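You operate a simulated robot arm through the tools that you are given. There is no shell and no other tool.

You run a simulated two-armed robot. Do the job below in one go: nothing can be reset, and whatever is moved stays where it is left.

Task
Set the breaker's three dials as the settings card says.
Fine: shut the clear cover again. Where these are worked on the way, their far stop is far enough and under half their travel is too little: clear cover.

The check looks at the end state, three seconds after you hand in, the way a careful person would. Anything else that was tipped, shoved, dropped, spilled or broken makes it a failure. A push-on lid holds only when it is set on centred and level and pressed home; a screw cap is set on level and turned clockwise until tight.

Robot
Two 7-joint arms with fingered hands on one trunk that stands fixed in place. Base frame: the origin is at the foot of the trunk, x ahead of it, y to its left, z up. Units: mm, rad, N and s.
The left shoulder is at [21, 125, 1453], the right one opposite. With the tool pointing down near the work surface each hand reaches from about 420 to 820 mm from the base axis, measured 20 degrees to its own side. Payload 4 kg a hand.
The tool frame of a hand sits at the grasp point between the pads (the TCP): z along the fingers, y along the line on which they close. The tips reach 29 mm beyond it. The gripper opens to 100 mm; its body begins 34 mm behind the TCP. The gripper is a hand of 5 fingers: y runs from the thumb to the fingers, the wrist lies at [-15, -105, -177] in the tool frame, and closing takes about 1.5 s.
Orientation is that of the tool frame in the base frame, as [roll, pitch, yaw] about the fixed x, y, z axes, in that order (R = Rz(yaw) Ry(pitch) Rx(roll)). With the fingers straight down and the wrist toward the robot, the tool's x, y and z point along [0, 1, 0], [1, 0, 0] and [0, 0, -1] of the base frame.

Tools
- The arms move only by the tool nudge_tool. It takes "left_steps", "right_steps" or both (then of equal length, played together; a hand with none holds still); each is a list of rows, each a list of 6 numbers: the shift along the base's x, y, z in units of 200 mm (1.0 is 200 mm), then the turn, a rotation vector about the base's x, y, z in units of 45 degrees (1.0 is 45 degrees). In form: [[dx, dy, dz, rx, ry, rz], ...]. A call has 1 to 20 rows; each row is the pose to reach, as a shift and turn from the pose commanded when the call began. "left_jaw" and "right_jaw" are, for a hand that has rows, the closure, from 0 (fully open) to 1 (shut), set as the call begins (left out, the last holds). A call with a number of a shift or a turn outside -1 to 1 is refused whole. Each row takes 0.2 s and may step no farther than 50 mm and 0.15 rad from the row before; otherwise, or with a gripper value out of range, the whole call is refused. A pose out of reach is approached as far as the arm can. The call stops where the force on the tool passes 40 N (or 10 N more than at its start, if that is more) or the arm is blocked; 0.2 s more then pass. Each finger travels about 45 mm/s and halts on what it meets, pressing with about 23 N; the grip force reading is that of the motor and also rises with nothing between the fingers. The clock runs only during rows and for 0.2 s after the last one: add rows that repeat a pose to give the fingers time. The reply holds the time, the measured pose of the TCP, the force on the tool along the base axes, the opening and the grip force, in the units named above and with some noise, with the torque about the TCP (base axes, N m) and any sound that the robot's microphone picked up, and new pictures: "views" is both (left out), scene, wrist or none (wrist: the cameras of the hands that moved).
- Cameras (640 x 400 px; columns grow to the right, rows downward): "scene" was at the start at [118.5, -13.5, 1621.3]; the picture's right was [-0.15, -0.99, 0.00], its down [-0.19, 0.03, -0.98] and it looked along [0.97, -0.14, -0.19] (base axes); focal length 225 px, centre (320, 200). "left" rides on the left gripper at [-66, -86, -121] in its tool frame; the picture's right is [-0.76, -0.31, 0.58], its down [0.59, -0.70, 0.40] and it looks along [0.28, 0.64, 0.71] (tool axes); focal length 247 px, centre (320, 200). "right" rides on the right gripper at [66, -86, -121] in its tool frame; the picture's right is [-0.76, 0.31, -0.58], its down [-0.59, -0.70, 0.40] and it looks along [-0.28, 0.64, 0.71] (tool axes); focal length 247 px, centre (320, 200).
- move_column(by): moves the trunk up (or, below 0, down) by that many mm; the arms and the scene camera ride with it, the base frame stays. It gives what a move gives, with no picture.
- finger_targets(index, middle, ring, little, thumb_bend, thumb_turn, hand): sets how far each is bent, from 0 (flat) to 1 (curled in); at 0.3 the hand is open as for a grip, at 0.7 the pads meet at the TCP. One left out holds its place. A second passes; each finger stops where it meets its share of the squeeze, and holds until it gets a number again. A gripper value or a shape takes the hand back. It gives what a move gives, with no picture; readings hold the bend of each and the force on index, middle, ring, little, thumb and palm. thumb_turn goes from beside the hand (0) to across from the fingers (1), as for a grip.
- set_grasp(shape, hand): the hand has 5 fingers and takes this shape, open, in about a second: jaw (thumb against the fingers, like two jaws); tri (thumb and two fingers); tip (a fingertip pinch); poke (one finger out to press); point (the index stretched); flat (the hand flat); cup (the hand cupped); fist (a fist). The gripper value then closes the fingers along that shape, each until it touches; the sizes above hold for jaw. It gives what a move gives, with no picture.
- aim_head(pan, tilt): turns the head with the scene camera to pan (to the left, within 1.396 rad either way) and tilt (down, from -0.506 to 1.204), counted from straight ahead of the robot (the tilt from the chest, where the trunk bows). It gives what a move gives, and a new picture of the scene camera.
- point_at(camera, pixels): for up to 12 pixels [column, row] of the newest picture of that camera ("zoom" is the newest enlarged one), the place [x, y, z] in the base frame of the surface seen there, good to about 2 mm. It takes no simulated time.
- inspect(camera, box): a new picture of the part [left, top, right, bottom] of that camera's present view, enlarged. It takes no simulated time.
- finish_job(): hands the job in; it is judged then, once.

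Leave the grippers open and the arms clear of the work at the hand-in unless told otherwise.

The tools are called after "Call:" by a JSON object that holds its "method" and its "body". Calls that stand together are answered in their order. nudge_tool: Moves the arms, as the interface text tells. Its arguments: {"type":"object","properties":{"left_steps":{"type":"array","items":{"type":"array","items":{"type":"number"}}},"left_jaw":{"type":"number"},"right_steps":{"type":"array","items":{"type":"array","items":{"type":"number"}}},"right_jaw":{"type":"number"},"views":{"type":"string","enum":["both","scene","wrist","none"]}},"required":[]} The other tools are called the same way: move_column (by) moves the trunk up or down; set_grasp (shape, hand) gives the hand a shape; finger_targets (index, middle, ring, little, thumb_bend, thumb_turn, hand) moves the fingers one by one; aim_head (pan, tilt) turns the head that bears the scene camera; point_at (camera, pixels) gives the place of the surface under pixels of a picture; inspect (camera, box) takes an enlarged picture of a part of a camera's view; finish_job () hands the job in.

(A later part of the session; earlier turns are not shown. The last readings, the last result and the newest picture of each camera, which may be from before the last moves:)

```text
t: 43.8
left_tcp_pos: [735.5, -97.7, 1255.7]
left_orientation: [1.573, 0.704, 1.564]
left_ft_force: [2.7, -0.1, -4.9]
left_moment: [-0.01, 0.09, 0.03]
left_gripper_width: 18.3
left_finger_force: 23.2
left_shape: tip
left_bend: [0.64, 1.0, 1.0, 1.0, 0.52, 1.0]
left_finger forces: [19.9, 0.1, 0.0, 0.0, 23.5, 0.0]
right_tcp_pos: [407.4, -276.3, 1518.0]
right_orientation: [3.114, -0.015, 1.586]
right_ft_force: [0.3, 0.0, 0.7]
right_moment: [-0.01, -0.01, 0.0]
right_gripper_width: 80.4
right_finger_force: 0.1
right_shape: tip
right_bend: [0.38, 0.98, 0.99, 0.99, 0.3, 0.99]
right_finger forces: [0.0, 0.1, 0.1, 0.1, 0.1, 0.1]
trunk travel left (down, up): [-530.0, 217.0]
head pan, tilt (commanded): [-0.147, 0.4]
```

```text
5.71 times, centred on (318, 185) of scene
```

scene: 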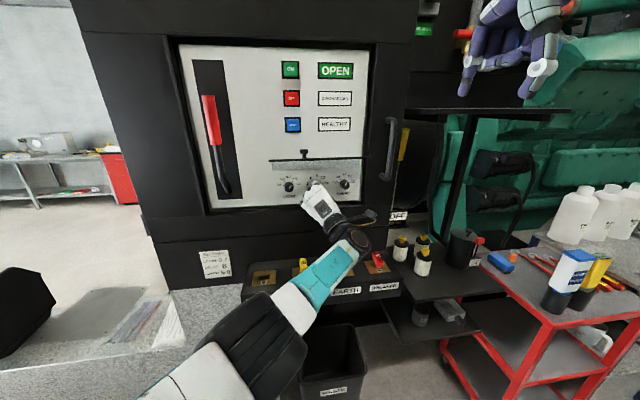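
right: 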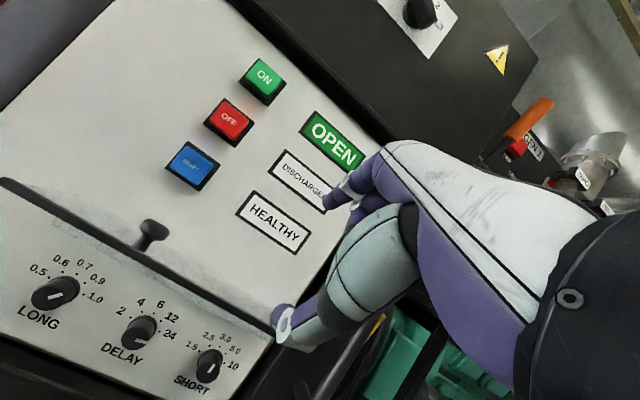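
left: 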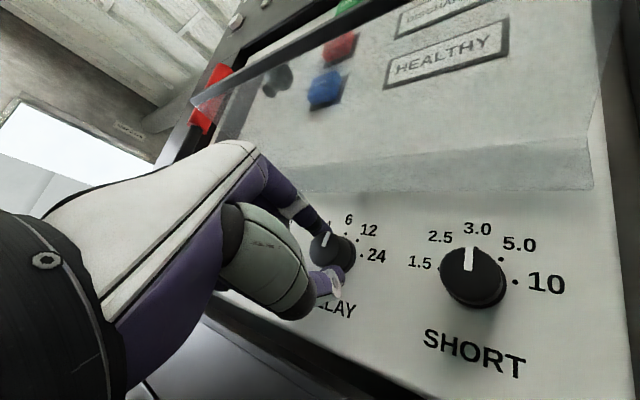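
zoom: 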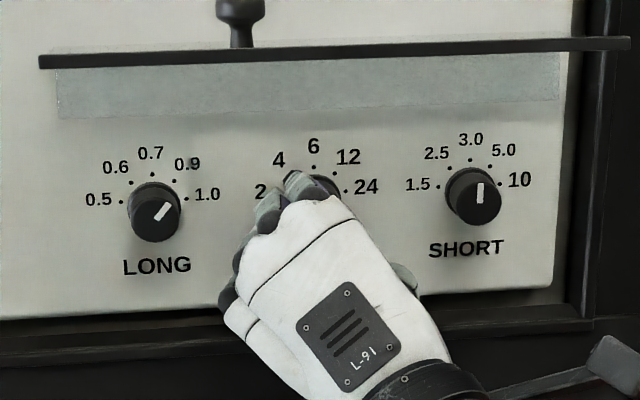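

DELAY has turned about 80° in total. I'll release, back straight out to x≈650, and check the reading.

Call:
{"method": "nudge_tool", "body": {"left_steps": [[0, 0, 0, 0, 0, 0], [0, 0, 0, 0, 0, 0], [0, 0, 0, 0, 0, 0], [0, 0, 0, 0, 0, 0], [-0.1, 0, 0, 0, 0, 0], [-0.25, 0, 0, 0, 0, 0], [-0.43, 0, 0, 0, 0, 0]], "left_jaw": 0.3, "views": "both"}}

Call:
{"method": "inspect", "body": {"camera": "left", "box": [240, 140, 640, 390]}}

Call:
{"method": "inspect", "body": {"camera": "scene", "box": [262, 150, 374, 220]}}

```text
t: 45.4
left_tcp_pos: [649.6, -98.1, 1258.1]
left_orientation: [1.57, 0.704, 1.562]
left_ft_force: [0.3, -0.2, -0.5]
left_moment: [0.0, -0.01, -0.01]
left_gripper_width: 69.7
left_finger_force: 0.1
left_shape: tip
left_bend: [0.41, 0.98, 0.99, 0.99, 0.3, 0.99]
left_finger forces: [0.0, 0.1, 0.0, 0.1, 0.1, 0.0]
right_tcp_pos: [405.4, -275.1, 1518.1]
right_orientation: [3.111, -0.017, 1.59]
right_ft_force: [0.2, -0.1, 0.1]
right_moment: [0.01, -0.01, 0.01]
right_gripper_width: 80.1
right_finger_force: 0.1
right_shape: tip
right_bend: [0.38, 0.98, 0.99, 0.99, 0.3, 0.99]
right_finger forces: [0.1, 0.0, 0.0, 0.0, 0.0, 0.0]
trunk travel left (down, up): [-530.0, 217.0]
head pan, tilt (commanded): [-0.147, 0.4]
```

scene: 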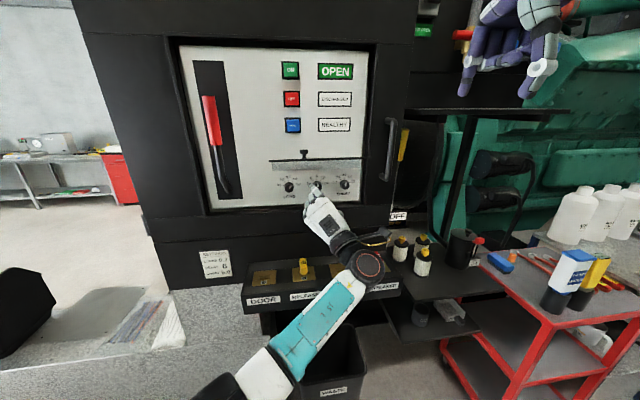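
left: 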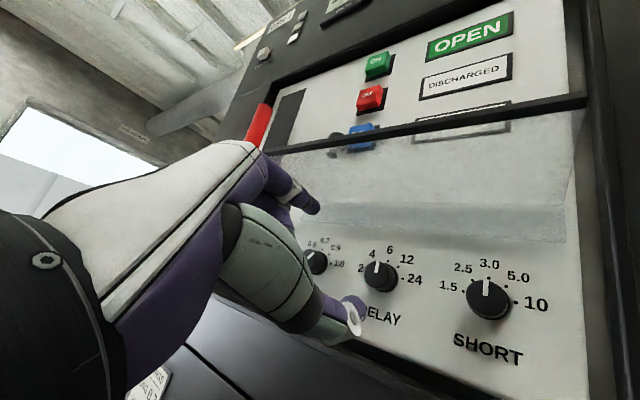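

```text
1.60 times, centred on (440, 265) of left
```

zoom: 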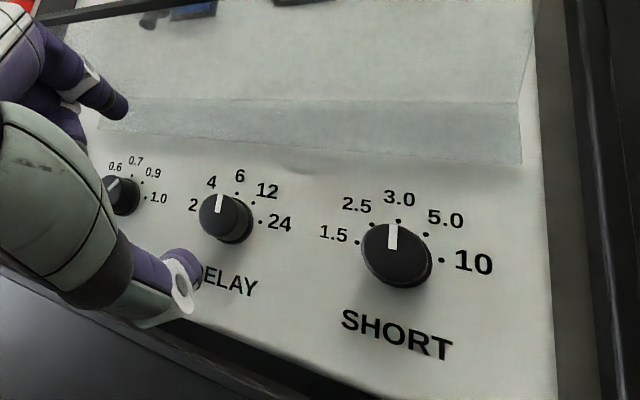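

```text
5.71 times, centred on (318, 185) of scene
```

zoom: 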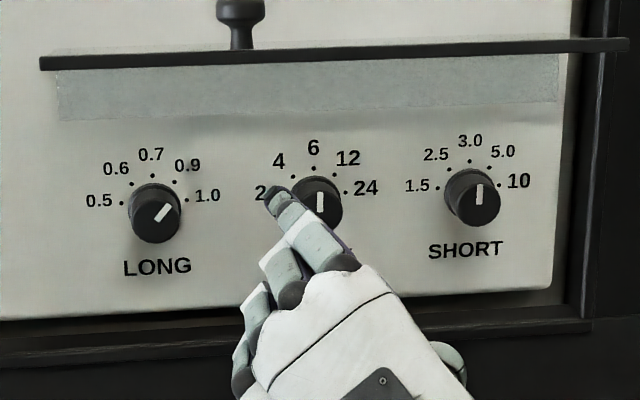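

DELAY's pointer now stands straight up, at 6. Next is SHORT: I'll measure its face edges in the zoom at (450, 197), (500, 197), (474, 172), (474, 222) to centre on it.

Call:
{"method": "point_at", "body": {"camera": "zoom", "pixels": [[452, 203], [498, 203], [475, 180], [475, 222], [475, 200], [132, 215], [178, 215], [155, 215], [155, 195], [155, 236]]}}

Call:
{"method": "nudge_tool", "body": {"left_steps": [[-0.02, -0.06, 0, 0.13, 0, 0], [-0.03, -0.13, 0, 0.26, 0, 0], [-0.03, -0.2, 0, 0.39, 0, 0], [-0.03, -0.26, 0, 0.52, 0, 0], [-0.03, -0.33, 0, 0.65, 0, 0], [-0.02, -0.39, 0, 0.78, 0, 0], [0, -0.425, 0.005, 0.889, 0, 0], [0, -0.425, 0.005, 0.889, 0, 0]], "views": "both"}}

Call:
{"method": "inspect", "body": {"camera": "scene", "box": [262, 150, 374, 220]}}

```text
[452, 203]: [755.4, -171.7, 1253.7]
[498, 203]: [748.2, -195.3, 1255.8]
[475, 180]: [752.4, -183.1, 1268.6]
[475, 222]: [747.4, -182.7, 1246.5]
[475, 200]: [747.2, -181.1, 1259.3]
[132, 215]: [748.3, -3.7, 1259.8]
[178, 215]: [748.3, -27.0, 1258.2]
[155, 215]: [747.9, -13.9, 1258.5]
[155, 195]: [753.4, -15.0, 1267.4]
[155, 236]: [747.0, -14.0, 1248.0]
```

```text
t: 47.2
left_tcp_pos: [648.6, -183.6, 1259.0]
left_orientation: [1.577, 0.004, 1.565]
left_ft_force: [-0.4, -0.3, 0.1]
left_moment: [0.01, 0.02, 0.01]
left_gripper_width: 69.6
left_finger_force: 0.1
left_shape: tip
left_bend: [0.41, 0.98, 0.99, 0.99, 0.3, 0.99]
left_finger forces: [0.1, 0.0, 0.0, 0.0, 0.0, 0.0]
right_tcp_pos: [407.0, -276.1, 1517.9]
right_orientation: [3.11, -0.014, 1.588]
right_ft_force: [-0.4, 0.7, 0.2]
right_moment: [-0.03, 0.0, 0.0]
right_gripper_width: 79.8
right_finger_force: 0.0
right_shape: tip
right_bend: [0.38, 0.98, 0.99, 0.99, 0.3, 0.99]
right_finger forces: [0.0, 0.0, 0.0, 0.0, 0.0, 0.0]
trunk travel left (down, up): [-530.0, 217.0]
head pan, tilt (commanded): [-0.147, 0.4]
```

scene: 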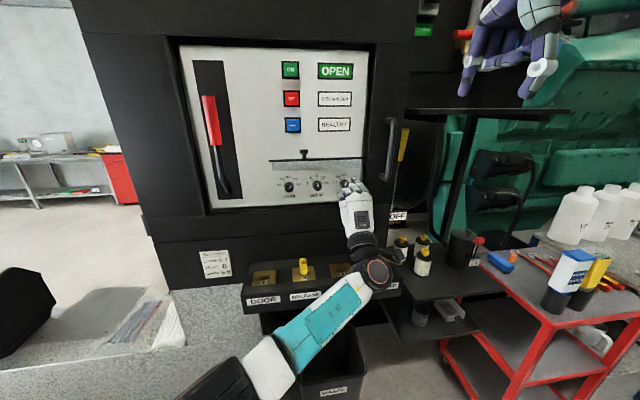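
left: 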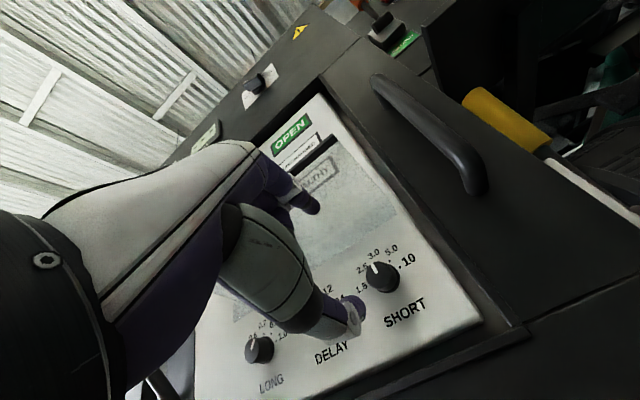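

```text
5.71 times, centred on (318, 185) of scene
```

zoom: 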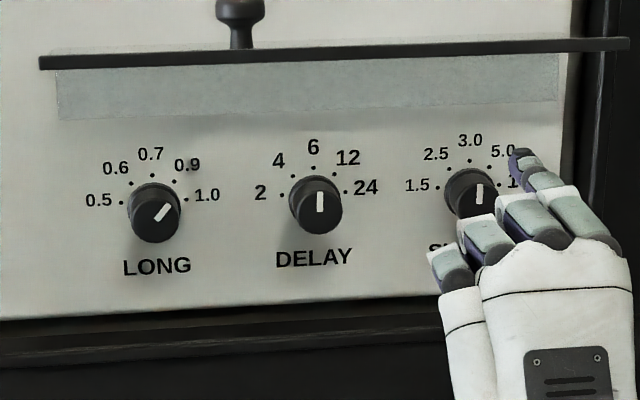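

DELAY clearly reads 6. The hand is in front of SHORT at (649, −184, 1259). I'll advance to x≈736 and then close.

Call:
{"method": "nudge_tool", "body": {"left_steps": [[0.12, 0, 0, 0, 0, 0], [0.24, 0, -0.002, 0, 0, 0], [0.34, 0, -0.004, 0, 0, 0], [0.435, 0, -0.004, 0, 0, 0], [0.435, 0, -0.004, 0, 0, 0]], "views": "both"}}

Call:
{"method": "inspect", "body": {"camera": "left", "box": [220, 140, 480, 360]}}

```text
t: 48.4
left_tcp_pos: [717.7, -184.4, 1258.9]
left_orientation: [1.575, 0.004, 1.563]
left_ft_force: [-0.1, 0.1, -0.5]
left_moment: [-0.01, -0.01, 0.0]
left_gripper_width: 69.9
left_finger_force: 0.1
left_shape: tip
left_bend: [0.41, 0.98, 0.99, 0.99, 0.3, 0.99]
left_finger forces: [0.1, 0.0, 0.0, 0.1, 0.1, 0.0]
left hand out of reach, approached as far as the arm can: row 4, 5
right_tcp_pos: [406.9, -275.5, 1517.4]
right_orientation: [3.113, -0.016, 1.587]
right_ft_force: [0.1, 0.7, 0.5]
right_moment: [-0.02, 0.02, 0.01]
right_gripper_width: 80.2
right_finger_force: 0.1
right_shape: tip
right_bend: [0.38, 0.98, 0.99, 0.99, 0.3, 0.99]
right_finger forces: [0.2, 0.1, 0.0, 0.0, 0.1, 0.0]
trunk travel left (down, up): [-530.0, 217.0]
head pan, tilt (commanded): [-0.147, 0.4]
```

scene: 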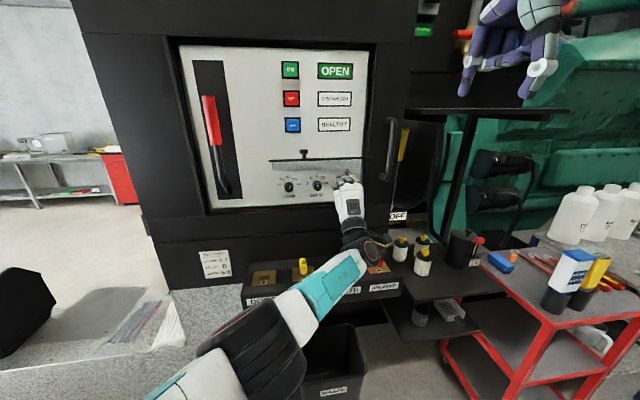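
left: 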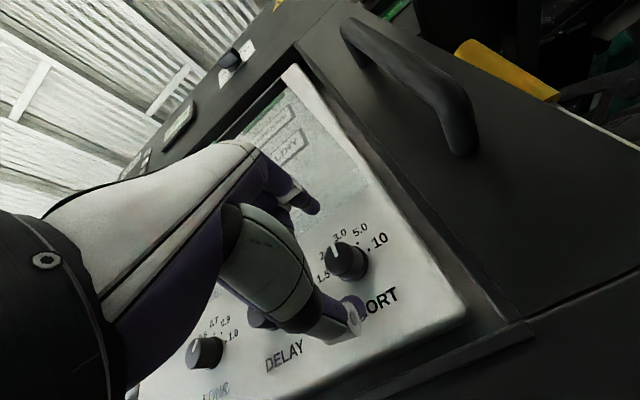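

```text
1.82 times, centred on (350, 250) of left
```

zoom: 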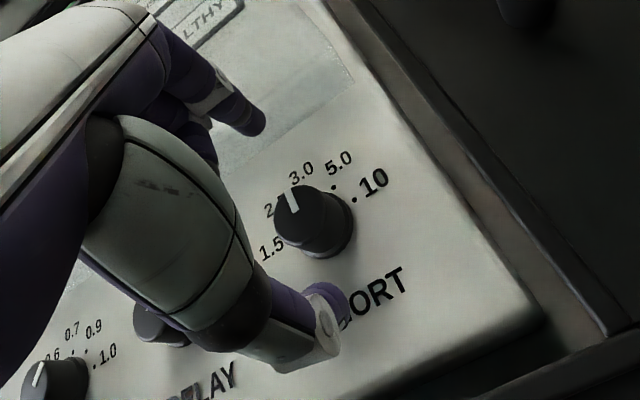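

Reach ran out at x≈718 with the hand upright; rolling clockwise brings the wrist nearer to the left shoulder. I'll back off to x≈660, pre-roll +35°, then come in again.

Call:
{"method": "nudge_tool", "body": {"left_steps": [[-0.15, 0, 0, 0, 0, 0], [-0.29, 0, 0, 0.13, 0, 0], [-0.29, 0, 0, 0.26, 0, 0], [-0.29, 0.002, 0, 0.39, 0, 0], [-0.29, 0.004, -0.002, 0.52, 0, 0], [-0.29, 0.004, -0.004, 0.65, 0, 0], [-0.29, 0.004, -0.004, 0.78, 0, 0], [-0.29, 0.004, -0.004, 0.78, 0, 0]], "views": "none"}}

Call:
{"method": "nudge_tool", "body": {"left_steps": [[0.12, 0, 0, 0, 0, 0], [0.24, 0, 0, 0, 0, 0], [0.34, 0, 0, 0, 0, 0], [0.375, 0, 0, 0, 0, 0], [0.375, 0, 0, 0, 0, 0]], "views": "both"}}

Call:
{"method": "inspect", "body": {"camera": "left", "box": [220, 140, 480, 360]}}

```text
t: 50.2
left_tcp_pos: [661.3, -180.8, 1258.5]
left_orientation: [1.581, -0.61, 1.565]
left_ft_force: [-0.2, -0.3, 0.2]
left_moment: [-0.02, -0.01, -0.01]
left_gripper_width: 69.5
left_finger_force: 0.1
left_shape: tip
left_bend: [0.41, 0.98, 0.99, 0.99, 0.3, 0.99]
left_finger forces: [0.0, 0.0, 0.1, 0.0, 0.0, 0.1]
right_tcp_pos: [406.4, -275.9, 1517.7]
right_orientation: [3.113, -0.016, 1.587]
right_ft_force: [-0.7, 0.8, 0.4]
right_moment: [-0.04, 0.01, 0.0]
right_gripper_width: 80.2
right_finger_force: 0.1
right_shape: tip
right_bend: [0.38, 0.98, 0.99, 0.99, 0.3, 0.99]
right_finger forces: [0.0, 0.0, 0.0, 0.0, 0.1, 0.0]
trunk travel left (down, up): [-530.0, 217.0]
head pan, tilt (commanded): [-0.147, 0.4]
```

```text
t: 51.4
left_tcp_pos: [734.8, -180.6, 1257.7]
left_orientation: [1.581, -0.607, 1.564]
left_ft_force: [0.6, 0.0, 0.4]
left_moment: [0.03, 0.0, -0.01]
left_gripper_width: 69.7
left_finger_force: 0.0
left_shape: tip
left_bend: [0.41, 0.98, 0.99, 0.99, 0.3, 0.99]
left_finger forces: [0.0, 0.0, 0.0, 0.1, 0.0, 0.0]
right_tcp_pos: [405.9, -275.5, 1517.2]
right_orientation: [3.114, -0.017, 1.586]
right_ft_force: [-1.0, -0.8, 0.2]
right_moment: [0.02, -0.03, -0.03]
right_gripper_width: 80.2
right_finger_force: 0.2
right_shape: tip
right_bend: [0.38, 0.98, 0.99, 0.99, 0.3, 0.99]
right_finger forces: [0.0, 0.0, 0.0, 0.1, 0.1, 0.0]
trunk travel left (down, up): [-530.0, 217.0]
head pan, tilt (commanded): [-0.147, 0.4]
```

scene: 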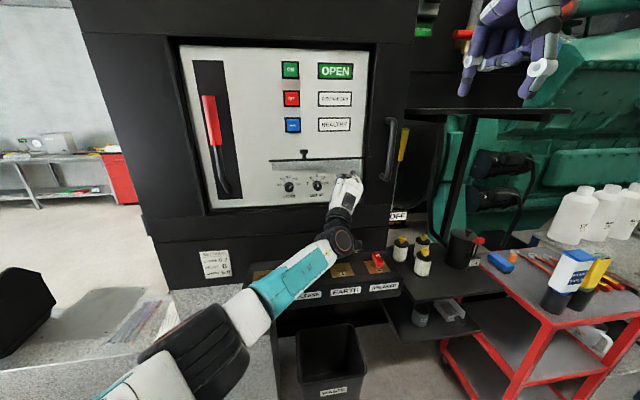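
left: 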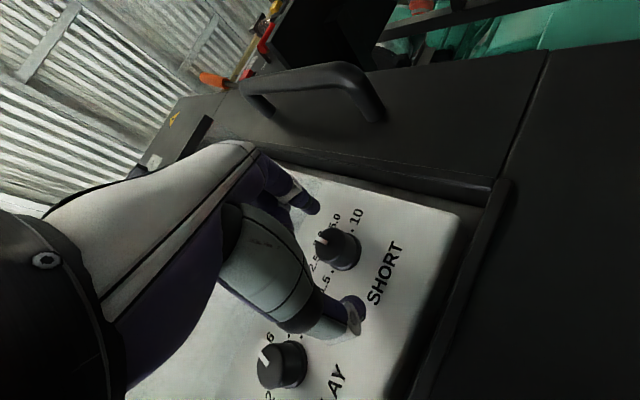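

```text
1.82 times, centred on (350, 250) of left
```

zoom: 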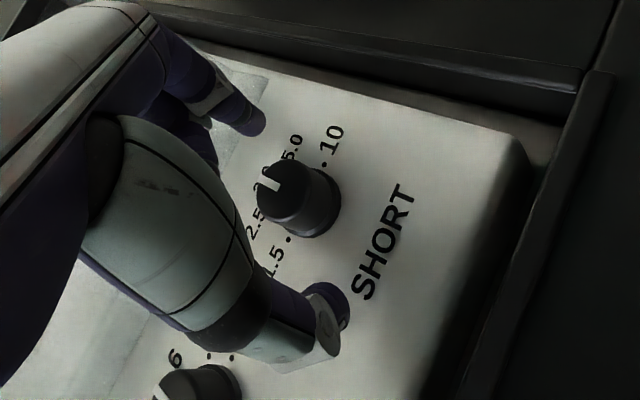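

The dial is between the digits. I'll nudge y by −2.5 mm to centre, and close.

Call:
{"method": "nudge_tool", "body": {"left_steps": [[0.004, -0.012, 0.002, 0, 0, 0], [0.004, -0.012, 0.002, 0, 0, 0], [0.004, -0.012, 0.002, 0, 0, 0], [0.004, -0.012, 0.002, 0, 0, 0], [0.004, -0.012, 0.002, 0, 0, 0], [0.004, -0.012, 0.002, 0, 0, 0]], "left_jaw": 1, "views": "wrist"}}

Call:
{"method": "inspect", "body": {"camera": "left", "box": [220, 140, 480, 360]}}

```text
t: 52.8
left_tcp_pos: [735.3, -182.3, 1259.9]
left_orientation: [1.581, -0.608, 1.564]
left_ft_force: [0.9, 0.7, 0.7]
left_moment: [-0.01, -0.03, 0.0]
left_gripper_width: 18.6
left_finger_force: 23.3
left_shape: tip
left_bend: [0.64, 1.0, 1.0, 1.0, 0.49, 1.0]
left_finger forces: [20.3, 0.0, 0.0, 0.0, 20.6, 0.1]
right_tcp_pos: [407.2, -275.3, 1517.5]
right_orientation: [3.113, -0.014, 1.588]
right_ft_force: [-0.4, -1.0, 0.7]
right_moment: [0.01, 0.01, 0.0]
right_gripper_width: 80.2
right_finger_force: 0.1
right_shape: tip
right_bend: [0.38, 0.98, 0.99, 0.99, 0.3, 0.99]
right_finger forces: [0.0, 0.1, 0.0, 0.0, 0.1, 0.1]
trunk travel left (down, up): [-530.0, 217.0]
head pan, tilt (commanded): [-0.147, 0.4]
```

left: 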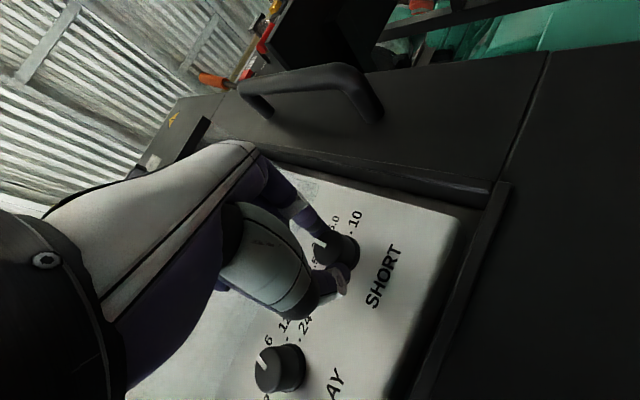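

```text
1.82 times, centred on (350, 250) of left
```

zoom: 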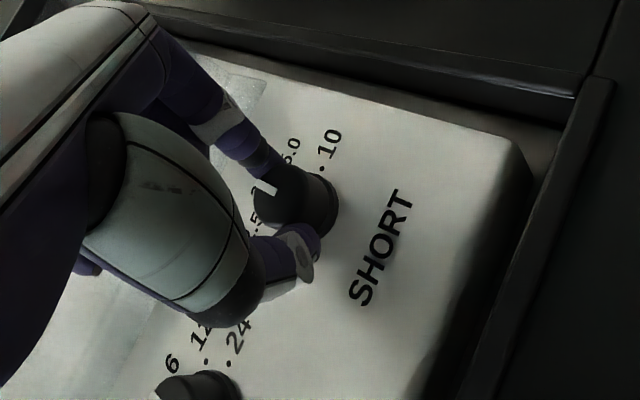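

Grip on SHORT is good (20 N each). I'll turn clockwise 40°.

Call:
{"method": "nudge_tool", "body": {"left_steps": [[0, 0, 0, 0.13, 0, 0], [0, 0, 0, 0.26, 0, 0], [0, 0, 0, 0.39, 0, 0], [0, 0, 0, 0.52, 0, 0], [0, 0, 0, 0.65, 0, 0], [0, 0, 0, 0.78, 0, 0], [0, 0, 0, 0.889, 0, 0], [0, 0, 0, 0.889, 0, 0]], "views": "both"}}

Call:
{"method": "inspect", "body": {"camera": "left", "box": [220, 140, 480, 360]}}

```text
t: 54.6
left_tcp_pos: [735.3, -184.7, 1258.9]
left_orientation: [1.604, -1.308, 1.543]
left_ft_force: [-1.6, -3.4, -0.4]
left_moment: [-0.04, 0.0, -0.12]
left_gripper_width: 18.8
left_finger_force: 23.0
left_shape: tip
left_bend: [0.64, 1.0, 1.0, 1.0, 0.49, 1.0]
left_finger forces: [23.8, 0.0, 0.0, 0.0, 20.3, 0.0]
right_tcp_pos: [407.1, -277.2, 1516.5]
right_orientation: [3.112, -0.015, 1.587]
right_ft_force: [-0.1, 0.4, 0.1]
right_moment: [-0.01, 0.0, -0.02]
right_gripper_width: 80.0
right_finger_force: 0.1
right_shape: tip
right_bend: [0.38, 0.98, 0.99, 0.99, 0.3, 0.99]
right_finger forces: [0.1, 0.1, 0.0, 0.0, 0.1, 0.0]
trunk travel left (down, up): [-530.0, 217.0]
head pan, tilt (commanded): [-0.147, 0.4]
```

scene: 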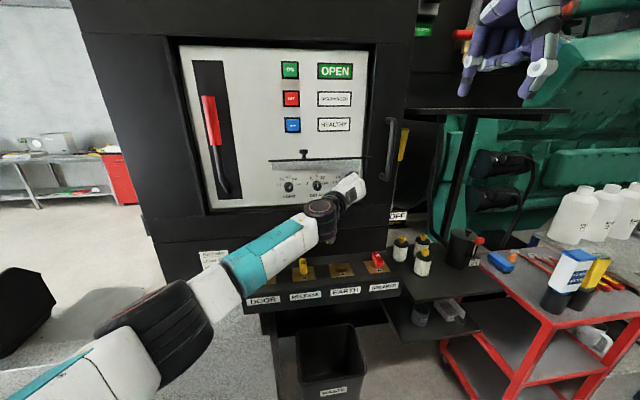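
left: 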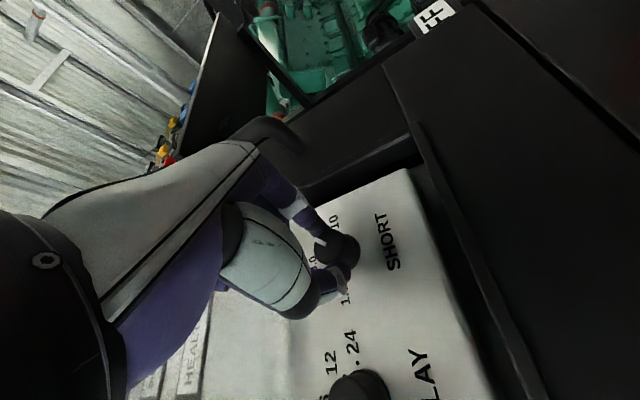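

```text
1.82 times, centred on (350, 250) of left
```

zoom: 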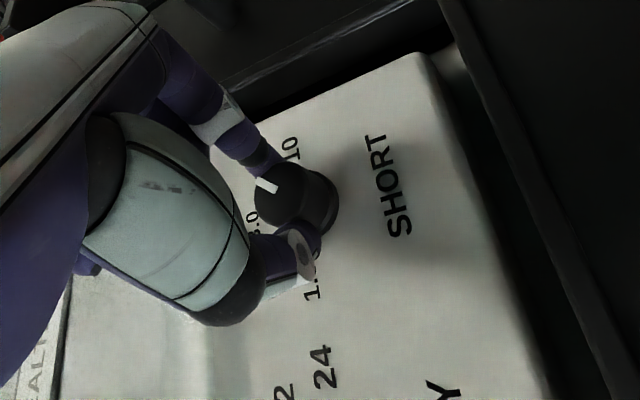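

SHORT has turned 40°. I'll open the pinch moderately (0.45, so the thumb stays clear of DELAY), back out to x≈650 and check.

Call:
{"method": "nudge_tool", "body": {"left_steps": [[0, 0, 0, 0, 0, 0], [0, 0, 0, 0, 0, 0], [0, 0, 0, 0, 0, 0], [0, 0, 0, 0, 0, 0], [-0.1, 0, 0, 0, 0, 0], [-0.25, 0, 0, 0, 0, 0], [-0.43, 0, 0, 0, 0, 0]], "left_jaw": 0.45, "views": "both"}}

Call:
{"method": "inspect", "body": {"camera": "scene", "box": [262, 150, 374, 220]}}

```text
t: 56.2
left_tcp_pos: [649.4, -184.1, 1262.3]
left_orientation: [1.597, -1.306, 1.549]
left_ft_force: [0.1, -0.1, 1.0]
left_moment: [-0.01, 0.03, -0.03]
left_gripper_width: 54.8
left_finger_force: 0.1
left_shape: tip
left_bend: [0.45, 0.98, 0.99, 0.99, 0.3, 1.0]
left_finger forces: [0.0, 0.1, 0.0, 0.0, 0.0, 0.0]
right_tcp_pos: [405.5, -276.2, 1516.9]
right_orientation: [3.114, -0.017, 1.588]
right_ft_force: [-0.2, 0.1, 0.0]
right_moment: [0.02, 0.08, 0.0]
right_gripper_width: 80.1
right_finger_force: 0.0
right_shape: tip
right_bend: [0.38, 0.98, 0.99, 0.99, 0.3, 0.99]
right_finger forces: [0.0, 0.0, 0.0, 0.0, 0.1, 0.1]
trunk travel left (down, up): [-530.0, 217.0]
head pan, tilt (commanded): [-0.147, 0.4]
```

scene: 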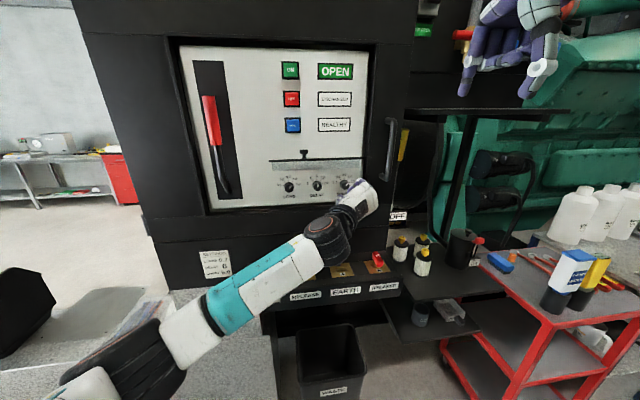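
left: 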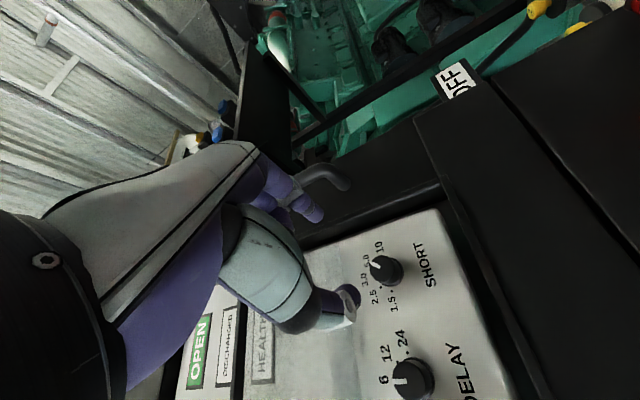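

```text
5.71 times, centred on (318, 185) of scene
```

zoom: 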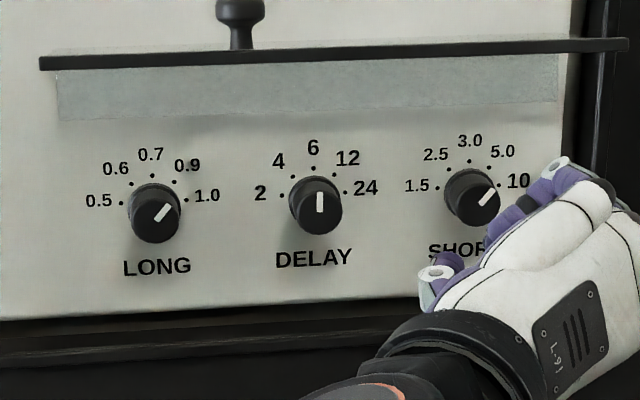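

SHORT's pointer now matches +40° (5.0). Now LONG: I'll unroll the hand and move it left in front of LONG (y≈−15), still at x≈650.

Call:
{"method": "nudge_tool", "body": {"left_steps": [[-0.02, 0.05, 0, -0.167, 0, 0], [-0.03, 0.12, 0, -0.333, 0, 0], [-0.03, 0.19, 0, -0.5, 0, 0], [-0.03, 0.26, -0.005, -0.667, 0, 0], [-0.03, 0.33, -0.01, -0.833, 0, 0], [-0.02, 0.4, -0.01, -1, 0, 0]], "views": "none"}}

Call:
{"method": "nudge_tool", "body": {"left_steps": [[0, 0.08, 0, -0.167, 0, 0], [0, 0.17, 0, -0.333, 0, 0], [0, 0.26, 0, -0.5, 0, 0], [0, 0.35, 0, -0.667, 0, 0], [0, 0.44, 0, -0.667, 0, 0], [0, 0.44, 0, -0.667, 0, 0]], "left_jaw": 0.3, "views": "both"}}

Call:
{"method": "inspect", "body": {"camera": "scene", "box": [262, 150, 374, 220]}}

```text
t: 57.8
left_tcp_pos: [656.1, -77.1, 1237.4]
left_orientation: [1.571, -0.598, 1.604]
left_ft_force: [0.1, -0.4, 0.1]
left_moment: [-0.05, 0.01, -0.01]
left_gripper_width: 54.6
left_finger_force: 0.1
left_shape: tip
left_bend: [0.45, 0.98, 0.99, 0.99, 0.3, 1.0]
left_finger forces: [0.0, 0.0, 0.1, 0.1, 0.0, 0.1]
right_tcp_pos: [404.9, -277.0, 1517.7]
right_orientation: [3.113, -0.018, 1.591]
right_ft_force: [-0.9, -1.3, 0.6]
right_moment: [0.02, -0.02, 0.0]
right_gripper_width: 80.2
right_finger_force: 0.0
right_shape: tip
right_bend: [0.38, 0.98, 0.99, 0.99, 0.3, 0.99]
right_finger forces: [0.0, 0.1, 0.1, 0.1, 0.0, 0.1]
trunk travel left (down, up): [-530.0, 217.0]
head pan, tilt (commanded): [-0.147, 0.4]
stopped in row 6 (left hand): the arm was blocked; the commanded pose is now the measured one
```

```text
t: 59.2
left_tcp_pos: [660.4, 30.7, 1234.7]
left_orientation: [1.574, -0.121, 1.622]
left_ft_force: [-0.1, -1.1, 0.5]
left_moment: [0.01, -0.01, -0.01]
left_gripper_width: 69.5
left_finger_force: 0.0
left_shape: tip
left_bend: [0.41, 0.98, 0.99, 0.99, 0.3, 0.99]
left_finger forces: [0.1, 0.0, 0.0, 0.1, 0.0, 0.0]
right_tcp_pos: [405.1, -275.8, 1517.8]
right_orientation: [3.113, -0.016, 1.587]
right_ft_force: [-0.3, 0.3, -1.3]
right_moment: [-0.02, -0.02, 0.02]
right_gripper_width: 80.4
right_finger_force: 0.1
right_shape: tip
right_bend: [0.38, 0.98, 0.99, 0.99, 0.3, 0.99]
right_finger forces: [0.0, 0.0, 0.0, 0.1, 0.0, 0.0]
trunk travel left (down, up): [-530.0, 217.0]
head pan, tilt (commanded): [-0.147, 0.4]
```

scene: 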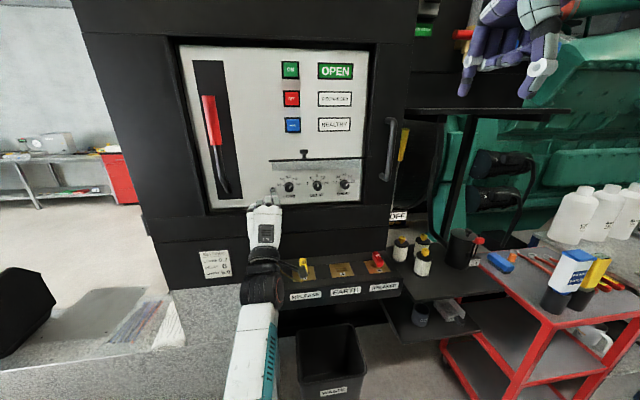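
left: 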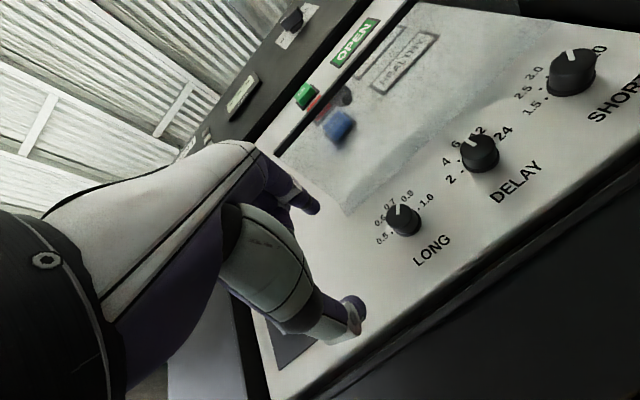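

```text
5.71 times, centred on (318, 185) of scene
```

zoom: 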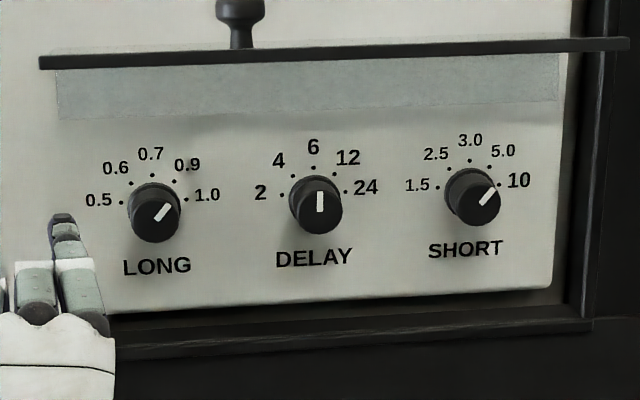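

SHORT reads 5.0 and DELAY 6 in the zoom. The left hand is at (660, 31, 1235), off its commanded spot, so the arm seems blocked by something as it goes left. I'll look down at the forearm and elbow.

Call:
{"method": "aim_head", "body": {"pan": 0.15, "tilt": 0.95}}

```text
t: 60.2
left_tcp_pos: [659.2, 31.3, 1235.1]
left_orientation: [1.573, -0.12, 1.621]
left_ft_force: [0.2, 0.4, -0.7]
left_moment: [0.0, -0.01, 0.0]
left_gripper_width: 69.7
left_finger_force: 0.1
left_shape: tip
left_bend: [0.41, 0.98, 0.99, 0.99, 0.3, 0.99]
left_finger forces: [0.1, 0.1, 0.1, 0.0, 0.0, 0.0]
right_tcp_pos: [406.3, -275.4, 1517.8]
right_orientation: [3.114, -0.016, 1.589]
right_ft_force: [0.2, 0.8, 0.5]
right_moment: [-0.02, 0.0, 0.02]
right_gripper_width: 80.2
right_finger_force: 0.1
right_shape: tip
right_bend: [0.38, 0.98, 0.99, 0.99, 0.3, 0.99]
right_finger forces: [0.0, 0.0, 0.0, 0.0, 0.1, 0.0]
trunk travel left (down, up): [-530.0, 217.0]
head pan, tilt (commanded): [0.15, 0.949]
```

scene: 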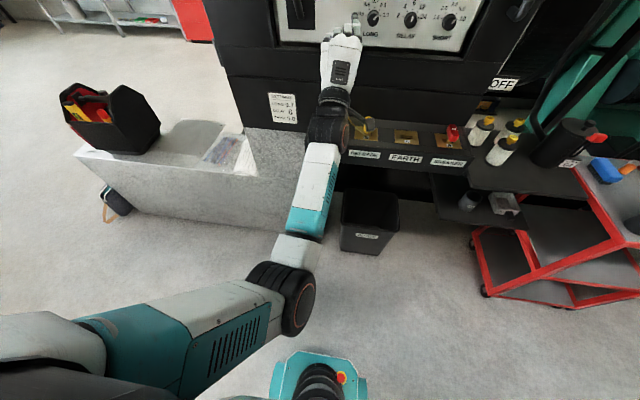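

The wrist is close to the key box and yellow key near (365, 130). I'll zoom in to see whether it touches.

Call:
{"method": "inspect", "body": {"camera": "scene", "box": [280, 70, 480, 195]}}

Call:
{"method": "point_at", "body": {"camera": "zoom", "pixels": [[270, 200], [290, 160], [225, 215], [180, 250], [150, 180], [225, 255], [560, 215], [350, 270], [265, 275], [400, 215]]}}

```text
3.20 times, centred on (380, 132) of scene
```

zoom: 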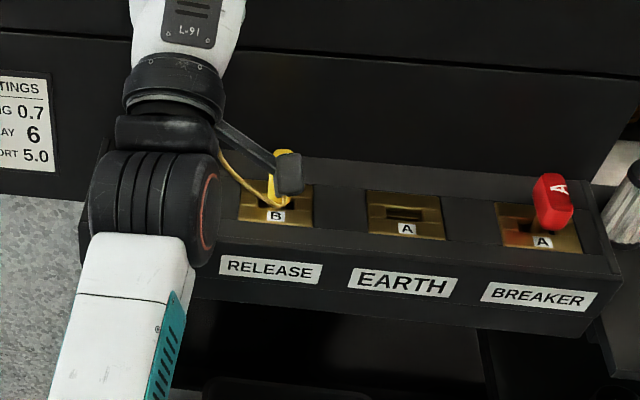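

```text
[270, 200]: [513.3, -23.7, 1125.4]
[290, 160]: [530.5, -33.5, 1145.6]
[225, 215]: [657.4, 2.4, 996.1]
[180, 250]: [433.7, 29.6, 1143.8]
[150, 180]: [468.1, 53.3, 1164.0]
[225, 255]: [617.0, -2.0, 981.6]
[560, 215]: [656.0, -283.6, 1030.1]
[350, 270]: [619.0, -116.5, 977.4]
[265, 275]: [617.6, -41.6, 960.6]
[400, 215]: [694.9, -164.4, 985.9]
```

Nothing touches: the wrist is at z≈1145 and the key box top is at z≈985–1000; what looked like a touching cable is the wrist camera's own. I'll ease the hand inward and up toward (655, −18, 1258) and straighten its orientation.

Call:
{"method": "nudge_tool", "body": {"left_steps": [[0, -0.06, 0.03, -0.04, 0, -0.015], [0, -0.12, 0.06, -0.08, 0, -0.03], [0, -0.18, 0.09, -0.12, 0, -0.045], [0, -0.24, 0.115, -0.154, 0, -0.065], [0, -0.24, 0.115, -0.154, 0, -0.065]], "views": "scene"}}

```text
t: 61.6
left_tcp_pos: [663.8, -5.1, 1245.5]
left_orientation: [1.583, -0.03, 1.583]
left_ft_force: [0.0, 0.6, 0.5]
left_moment: [0.01, 0.02, 0.01]
left_gripper_width: 69.7
left_finger_force: 0.0
left_shape: tip
left_bend: [0.41, 0.98, 0.99, 0.99, 0.3, 0.99]
left_finger forces: [0.0, 0.0, 0.0, 0.0, 0.0, 0.0]
right_tcp_pos: [406.2, -275.3, 1518.5]
right_orientation: [3.112, -0.017, 1.588]
right_ft_force: [1.2, 0.8, -0.2]
right_moment: [-0.01, 0.02, 0.02]
right_gripper_width: 80.2
right_finger_force: 0.1
right_shape: tip
right_bend: [0.38, 0.98, 0.99, 0.99, 0.3, 0.99]
right_finger forces: [0.0, 0.0, 0.0, 0.0, 0.0, 0.0]
trunk travel left (down, up): [-530.0, 217.0]
head pan, tilt (commanded): [0.15, 0.949]
stopped in row 5 (left hand): the arm was blocked; the commanded pose is now the measured one
```

scene: 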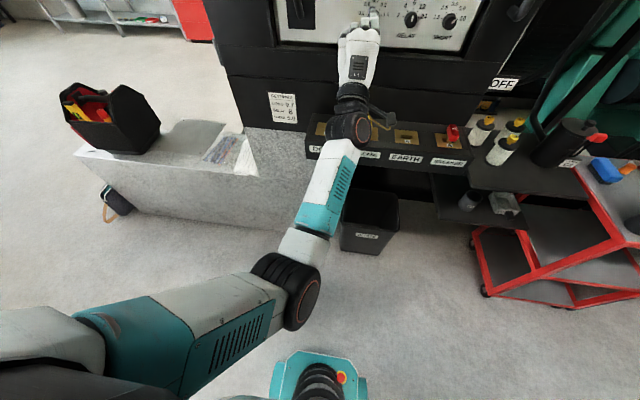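

Still impeded near y≈−5, but less. For LONG I'll start with the hand rolled −20° (wrist toward the middle), which keeps the wrist inside the region that worked. Moving to (668, −18, 1258).

Call:
{"method": "nudge_tool", "body": {"left_steps": [[0, -0.04, 0.02, -0.13, -0.005, -0.005], [0, -0.07, 0.04, -0.26, -0.01, -0.01], [0, -0.075, 0.06, -0.38, -0.015, -0.015], [0, -0.075, 0.063, -0.483, -0.015, -0.015], [0, -0.075, 0.063, -0.483, -0.015, -0.015]], "views": "scene"}}

```text
t: 63.0
left_tcp_pos: [670.3, 1.9, 1248.3]
left_orientation: [1.57, 0.297, 1.595]
left_ft_force: [1.1, -0.5, 0.7]
left_moment: [0.0, -0.01, 0.02]
left_gripper_width: 69.3
left_finger_force: 0.1
left_shape: tip
left_bend: [0.41, 0.98, 0.99, 0.99, 0.3, 0.99]
left_finger forces: [0.0, 0.0, 0.1, 0.1, 0.1, 0.1]
right_tcp_pos: [405.6, -275.8, 1517.1]
right_orientation: [3.112, -0.016, 1.588]
right_ft_force: [0.5, 0.1, 0.3]
right_moment: [-0.01, -0.01, 0.02]
right_gripper_width: 80.0
right_finger_force: 0.0
right_shape: tip
right_bend: [0.38, 0.98, 0.99, 0.99, 0.3, 0.99]
right_finger forces: [0.0, 0.0, 0.1, 0.0, 0.1, 0.0]
trunk travel left (down, up): [-530.0, 217.0]
head pan, tilt (commanded): [0.15, 0.949]
stopped in row 5 (left hand): the arm was blocked; the commanded pose is now the measured one
```

scene: 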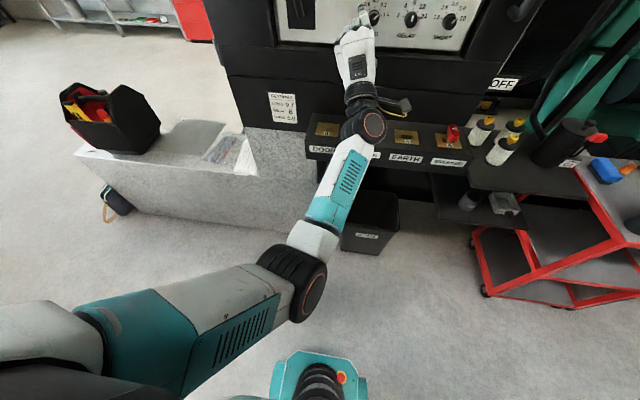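

Again impeded. I'll measure the arm links to find what is in contact: elbow (300, 285), forearm (340, 190), wrist (365, 125), upper arm (190, 300).

Call:
{"method": "point_at", "body": {"camera": "scene", "pixels": [[300, 285], [315, 240], [340, 190], [355, 150], [365, 125], [390, 105], [190, 310], [110, 330], [250, 300], [30, 350], [320, 375]]}}

Call:
{"method": "inspect", "body": {"camera": "scene", "box": [220, 60, 480, 222]}}

Call:
{"method": "inspect", "body": {"camera": "scene", "box": [0, 200, 380, 400]}}

```text
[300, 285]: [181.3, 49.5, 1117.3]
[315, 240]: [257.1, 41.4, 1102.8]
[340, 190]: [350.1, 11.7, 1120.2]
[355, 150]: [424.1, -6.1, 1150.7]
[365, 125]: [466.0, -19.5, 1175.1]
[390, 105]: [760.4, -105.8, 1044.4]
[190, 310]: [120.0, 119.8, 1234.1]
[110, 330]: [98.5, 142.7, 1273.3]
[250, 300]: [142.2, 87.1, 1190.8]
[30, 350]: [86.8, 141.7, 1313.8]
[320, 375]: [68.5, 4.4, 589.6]
```

```text
2.46 times, centred on (350, 141) of scene
```

zoom: 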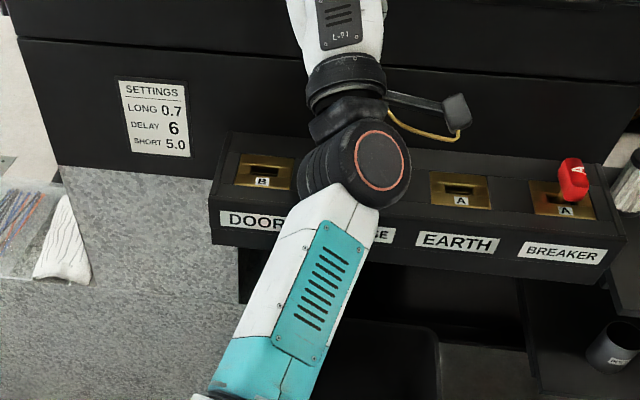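

```text
1.68 times, centred on (190, 300) of scene
```

zoom: 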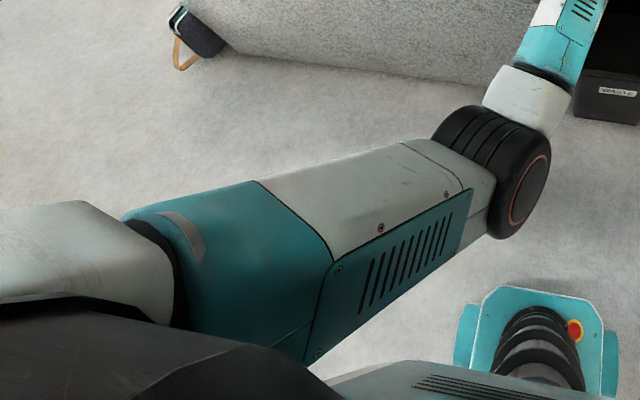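

The left elbow (181, 50, 1117) is tucked right in front of the robot's own chest, which is what blocks it. At y≈−59 it was free, so I'll go back there, upright, then advance before sliding left so the arm is more stretched.

Call:
{"method": "nudge_tool", "body": {"left_steps": [[0.03, -0.1, 0.01, 0.1, 0, -0.01], [0.06, -0.2, 0.02, 0.2, 0, -0.02], [0.09, -0.3, 0.04, 0.3, 0, -0.03], [0.12, -0.35, 0.055, 0.378, 0, -0.03], [0.12, -0.35, 0.055, 0.378, 0, -0.03]], "views": "scene"}}

```text
t: 64.2
left_tcp_pos: [693.5, -71.2, 1257.8]
left_orientation: [1.569, 0.003, 1.572]
left_ft_force: [0.4, 1.1, 0.0]
left_moment: [-0.01, 0.02, -0.01]
left_gripper_width: 69.7
left_finger_force: 0.0
left_shape: tip
left_bend: [0.41, 0.98, 0.99, 0.99, 0.3, 0.99]
left_finger forces: [0.0, 0.0, 0.0, 0.0, 0.0, 0.0]
right_tcp_pos: [406.8, -274.4, 1517.3]
right_orientation: [3.111, -0.015, 1.588]
right_ft_force: [-0.6, -0.3, 0.1]
right_moment: [-0.01, -0.01, 0.03]
right_gripper_width: 80.0
right_finger_force: 0.0
right_shape: tip
right_bend: [0.38, 0.98, 0.99, 0.99, 0.3, 0.99]
right_finger forces: [0.0, 0.0, 0.1, 0.0, 0.0, 0.1]
trunk travel left (down, up): [-530.0, 217.0]
head pan, tilt (commanded): [0.15, 0.949]
```

scene: 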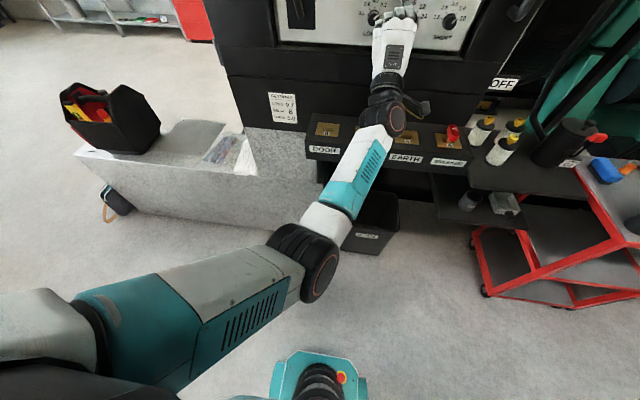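

Free again at (694, −71, 1258). I'll advance to x≈722 (finger pads ±35 mm above/below, so they clear the dials of ±13 mm) and slide left to y≈−15.

Call:
{"method": "nudge_tool", "body": {"left_steps": [[0.07, 0, 0, 0, 0, 0], [0.14, 0, 0, 0, 0, 0], [0.145, 0.07, 0, 0, 0, 0], [0.145, 0.14, 0, 0, 0, 0], [0.145, 0.21, 0, 0, 0, 0], [0.145, 0.28, 0, 0, 0, 0], [0.145, 0.28, 0, 0, 0, 0]], "views": "both"}}

```text
t: 65.8
left_tcp_pos: [723.4, -15.0, 1258.0]
left_orientation: [1.569, 0.002, 1.572]
left_ft_force: [-0.5, 0.2, 0.1]
left_moment: [0.01, 0.0, -0.02]
left_gripper_width: 69.7
left_finger_force: 0.1
left_shape: tip
left_bend: [0.41, 0.98, 0.99, 0.99, 0.3, 0.99]
left_finger forces: [0.0, 0.0, 0.1, 0.0, 0.0, 0.0]
right_tcp_pos: [407.4, -276.3, 1517.7]
right_orientation: [3.112, -0.016, 1.587]
right_ft_force: [0.1, 0.2, 0.4]
right_moment: [-0.01, -0.01, -0.02]
right_gripper_width: 80.2
right_finger_force: 0.1
right_shape: tip
right_bend: [0.38, 0.98, 0.99, 0.99, 0.3, 0.99]
right_finger forces: [0.0, 0.1, 0.0, 0.0, 0.0, 0.1]
trunk travel left (down, up): [-530.0, 217.0]
head pan, tilt (commanded): [0.15, 0.949]
```

scene: 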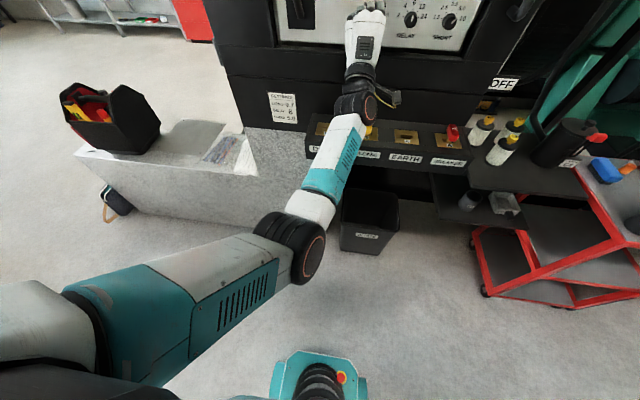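
left: 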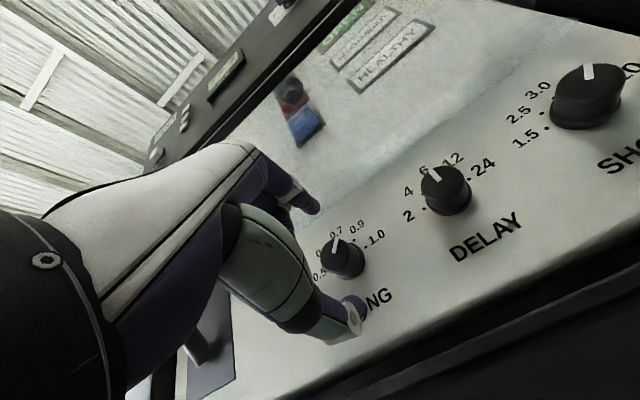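

Exactly in front of LONG at (723, −15, 1258). I'll advance 12 mm and close.

Call:
{"method": "nudge_tool", "body": {"left_steps": [[0.03, 0, 0, 0, 0, 0], [0.062, 0, 0, 0, 0, 0], [0.062, 0, 0, 0, 0, 0]], "views": "none"}}

Call:
{"method": "nudge_tool", "body": {"left_steps": [[0, 0, 0, 0, 0, 0], [0, 0, 0, 0, 0, 0], [0, 0, 0, 0, 0, 0], [0, 0, 0, 0, 0, 0], [0, 0, 0, 0, 0, 0]], "left_jaw": 1, "views": "wrist"}}

```text
t: 66.6
left_tcp_pos: [736.4, -15.0, 1258.2]
left_orientation: [1.569, 0.004, 1.571]
left_ft_force: [-0.1, 0.1, 0.5]
left_moment: [0.02, 0.04, -0.02]
left_gripper_width: 69.8
left_finger_force: 0.1
left_shape: tip
left_bend: [0.41, 0.98, 0.99, 0.99, 0.3, 0.99]
left_finger forces: [0.0, 0.0, 0.0, 0.0, 0.0, 0.0]
right_tcp_pos: [406.9, -276.1, 1518.3]
right_orientation: [3.112, -0.016, 1.59]
right_ft_force: [-0.4, 0.0, 0.8]
right_moment: [-0.01, 0.01, -0.04]
right_gripper_width: 79.9
right_finger_force: 0.0
right_shape: tip
right_bend: [0.38, 0.98, 0.99, 0.99, 0.3, 0.99]
right_finger forces: [0.0, 0.1, 0.0, 0.0, 0.0, 0.1]
trunk travel left (down, up): [-530.0, 217.0]
head pan, tilt (commanded): [0.15, 0.949]
```

```text
t: 67.8
left_tcp_pos: [736.0, -14.2, 1257.6]
left_orientation: [1.569, 0.003, 1.571]
left_ft_force: [0.1, 0.8, -0.7]
left_moment: [0.01, 0.02, 0.05]
left_gripper_width: 19.9
left_finger_force: 23.1
left_shape: tip
left_bend: [0.65, 1.0, 1.0, 1.0, 0.47, 1.0]
left_finger forces: [20.2, 0.1, 0.0, 0.0, 21.0, 0.0]
right_tcp_pos: [406.7, -275.0, 1517.4]
right_orientation: [3.112, -0.015, 1.588]
right_ft_force: [-0.5, 0.7, 0.2]
right_moment: [-0.03, 0.02, 0.03]
right_gripper_width: 80.2
right_finger_force: 0.0
right_shape: tip
right_bend: [0.38, 0.98, 0.99, 0.99, 0.3, 0.99]
right_finger forces: [0.0, 0.0, 0.1, 0.0, 0.0, 0.0]
trunk travel left (down, up): [-530.0, 217.0]
head pan, tilt (commanded): [0.15, 0.949]
```

left: 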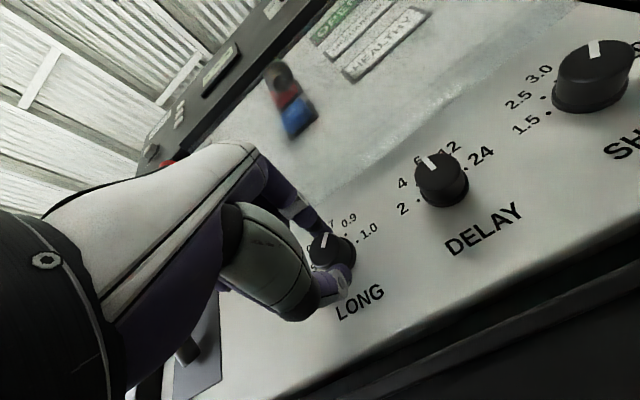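

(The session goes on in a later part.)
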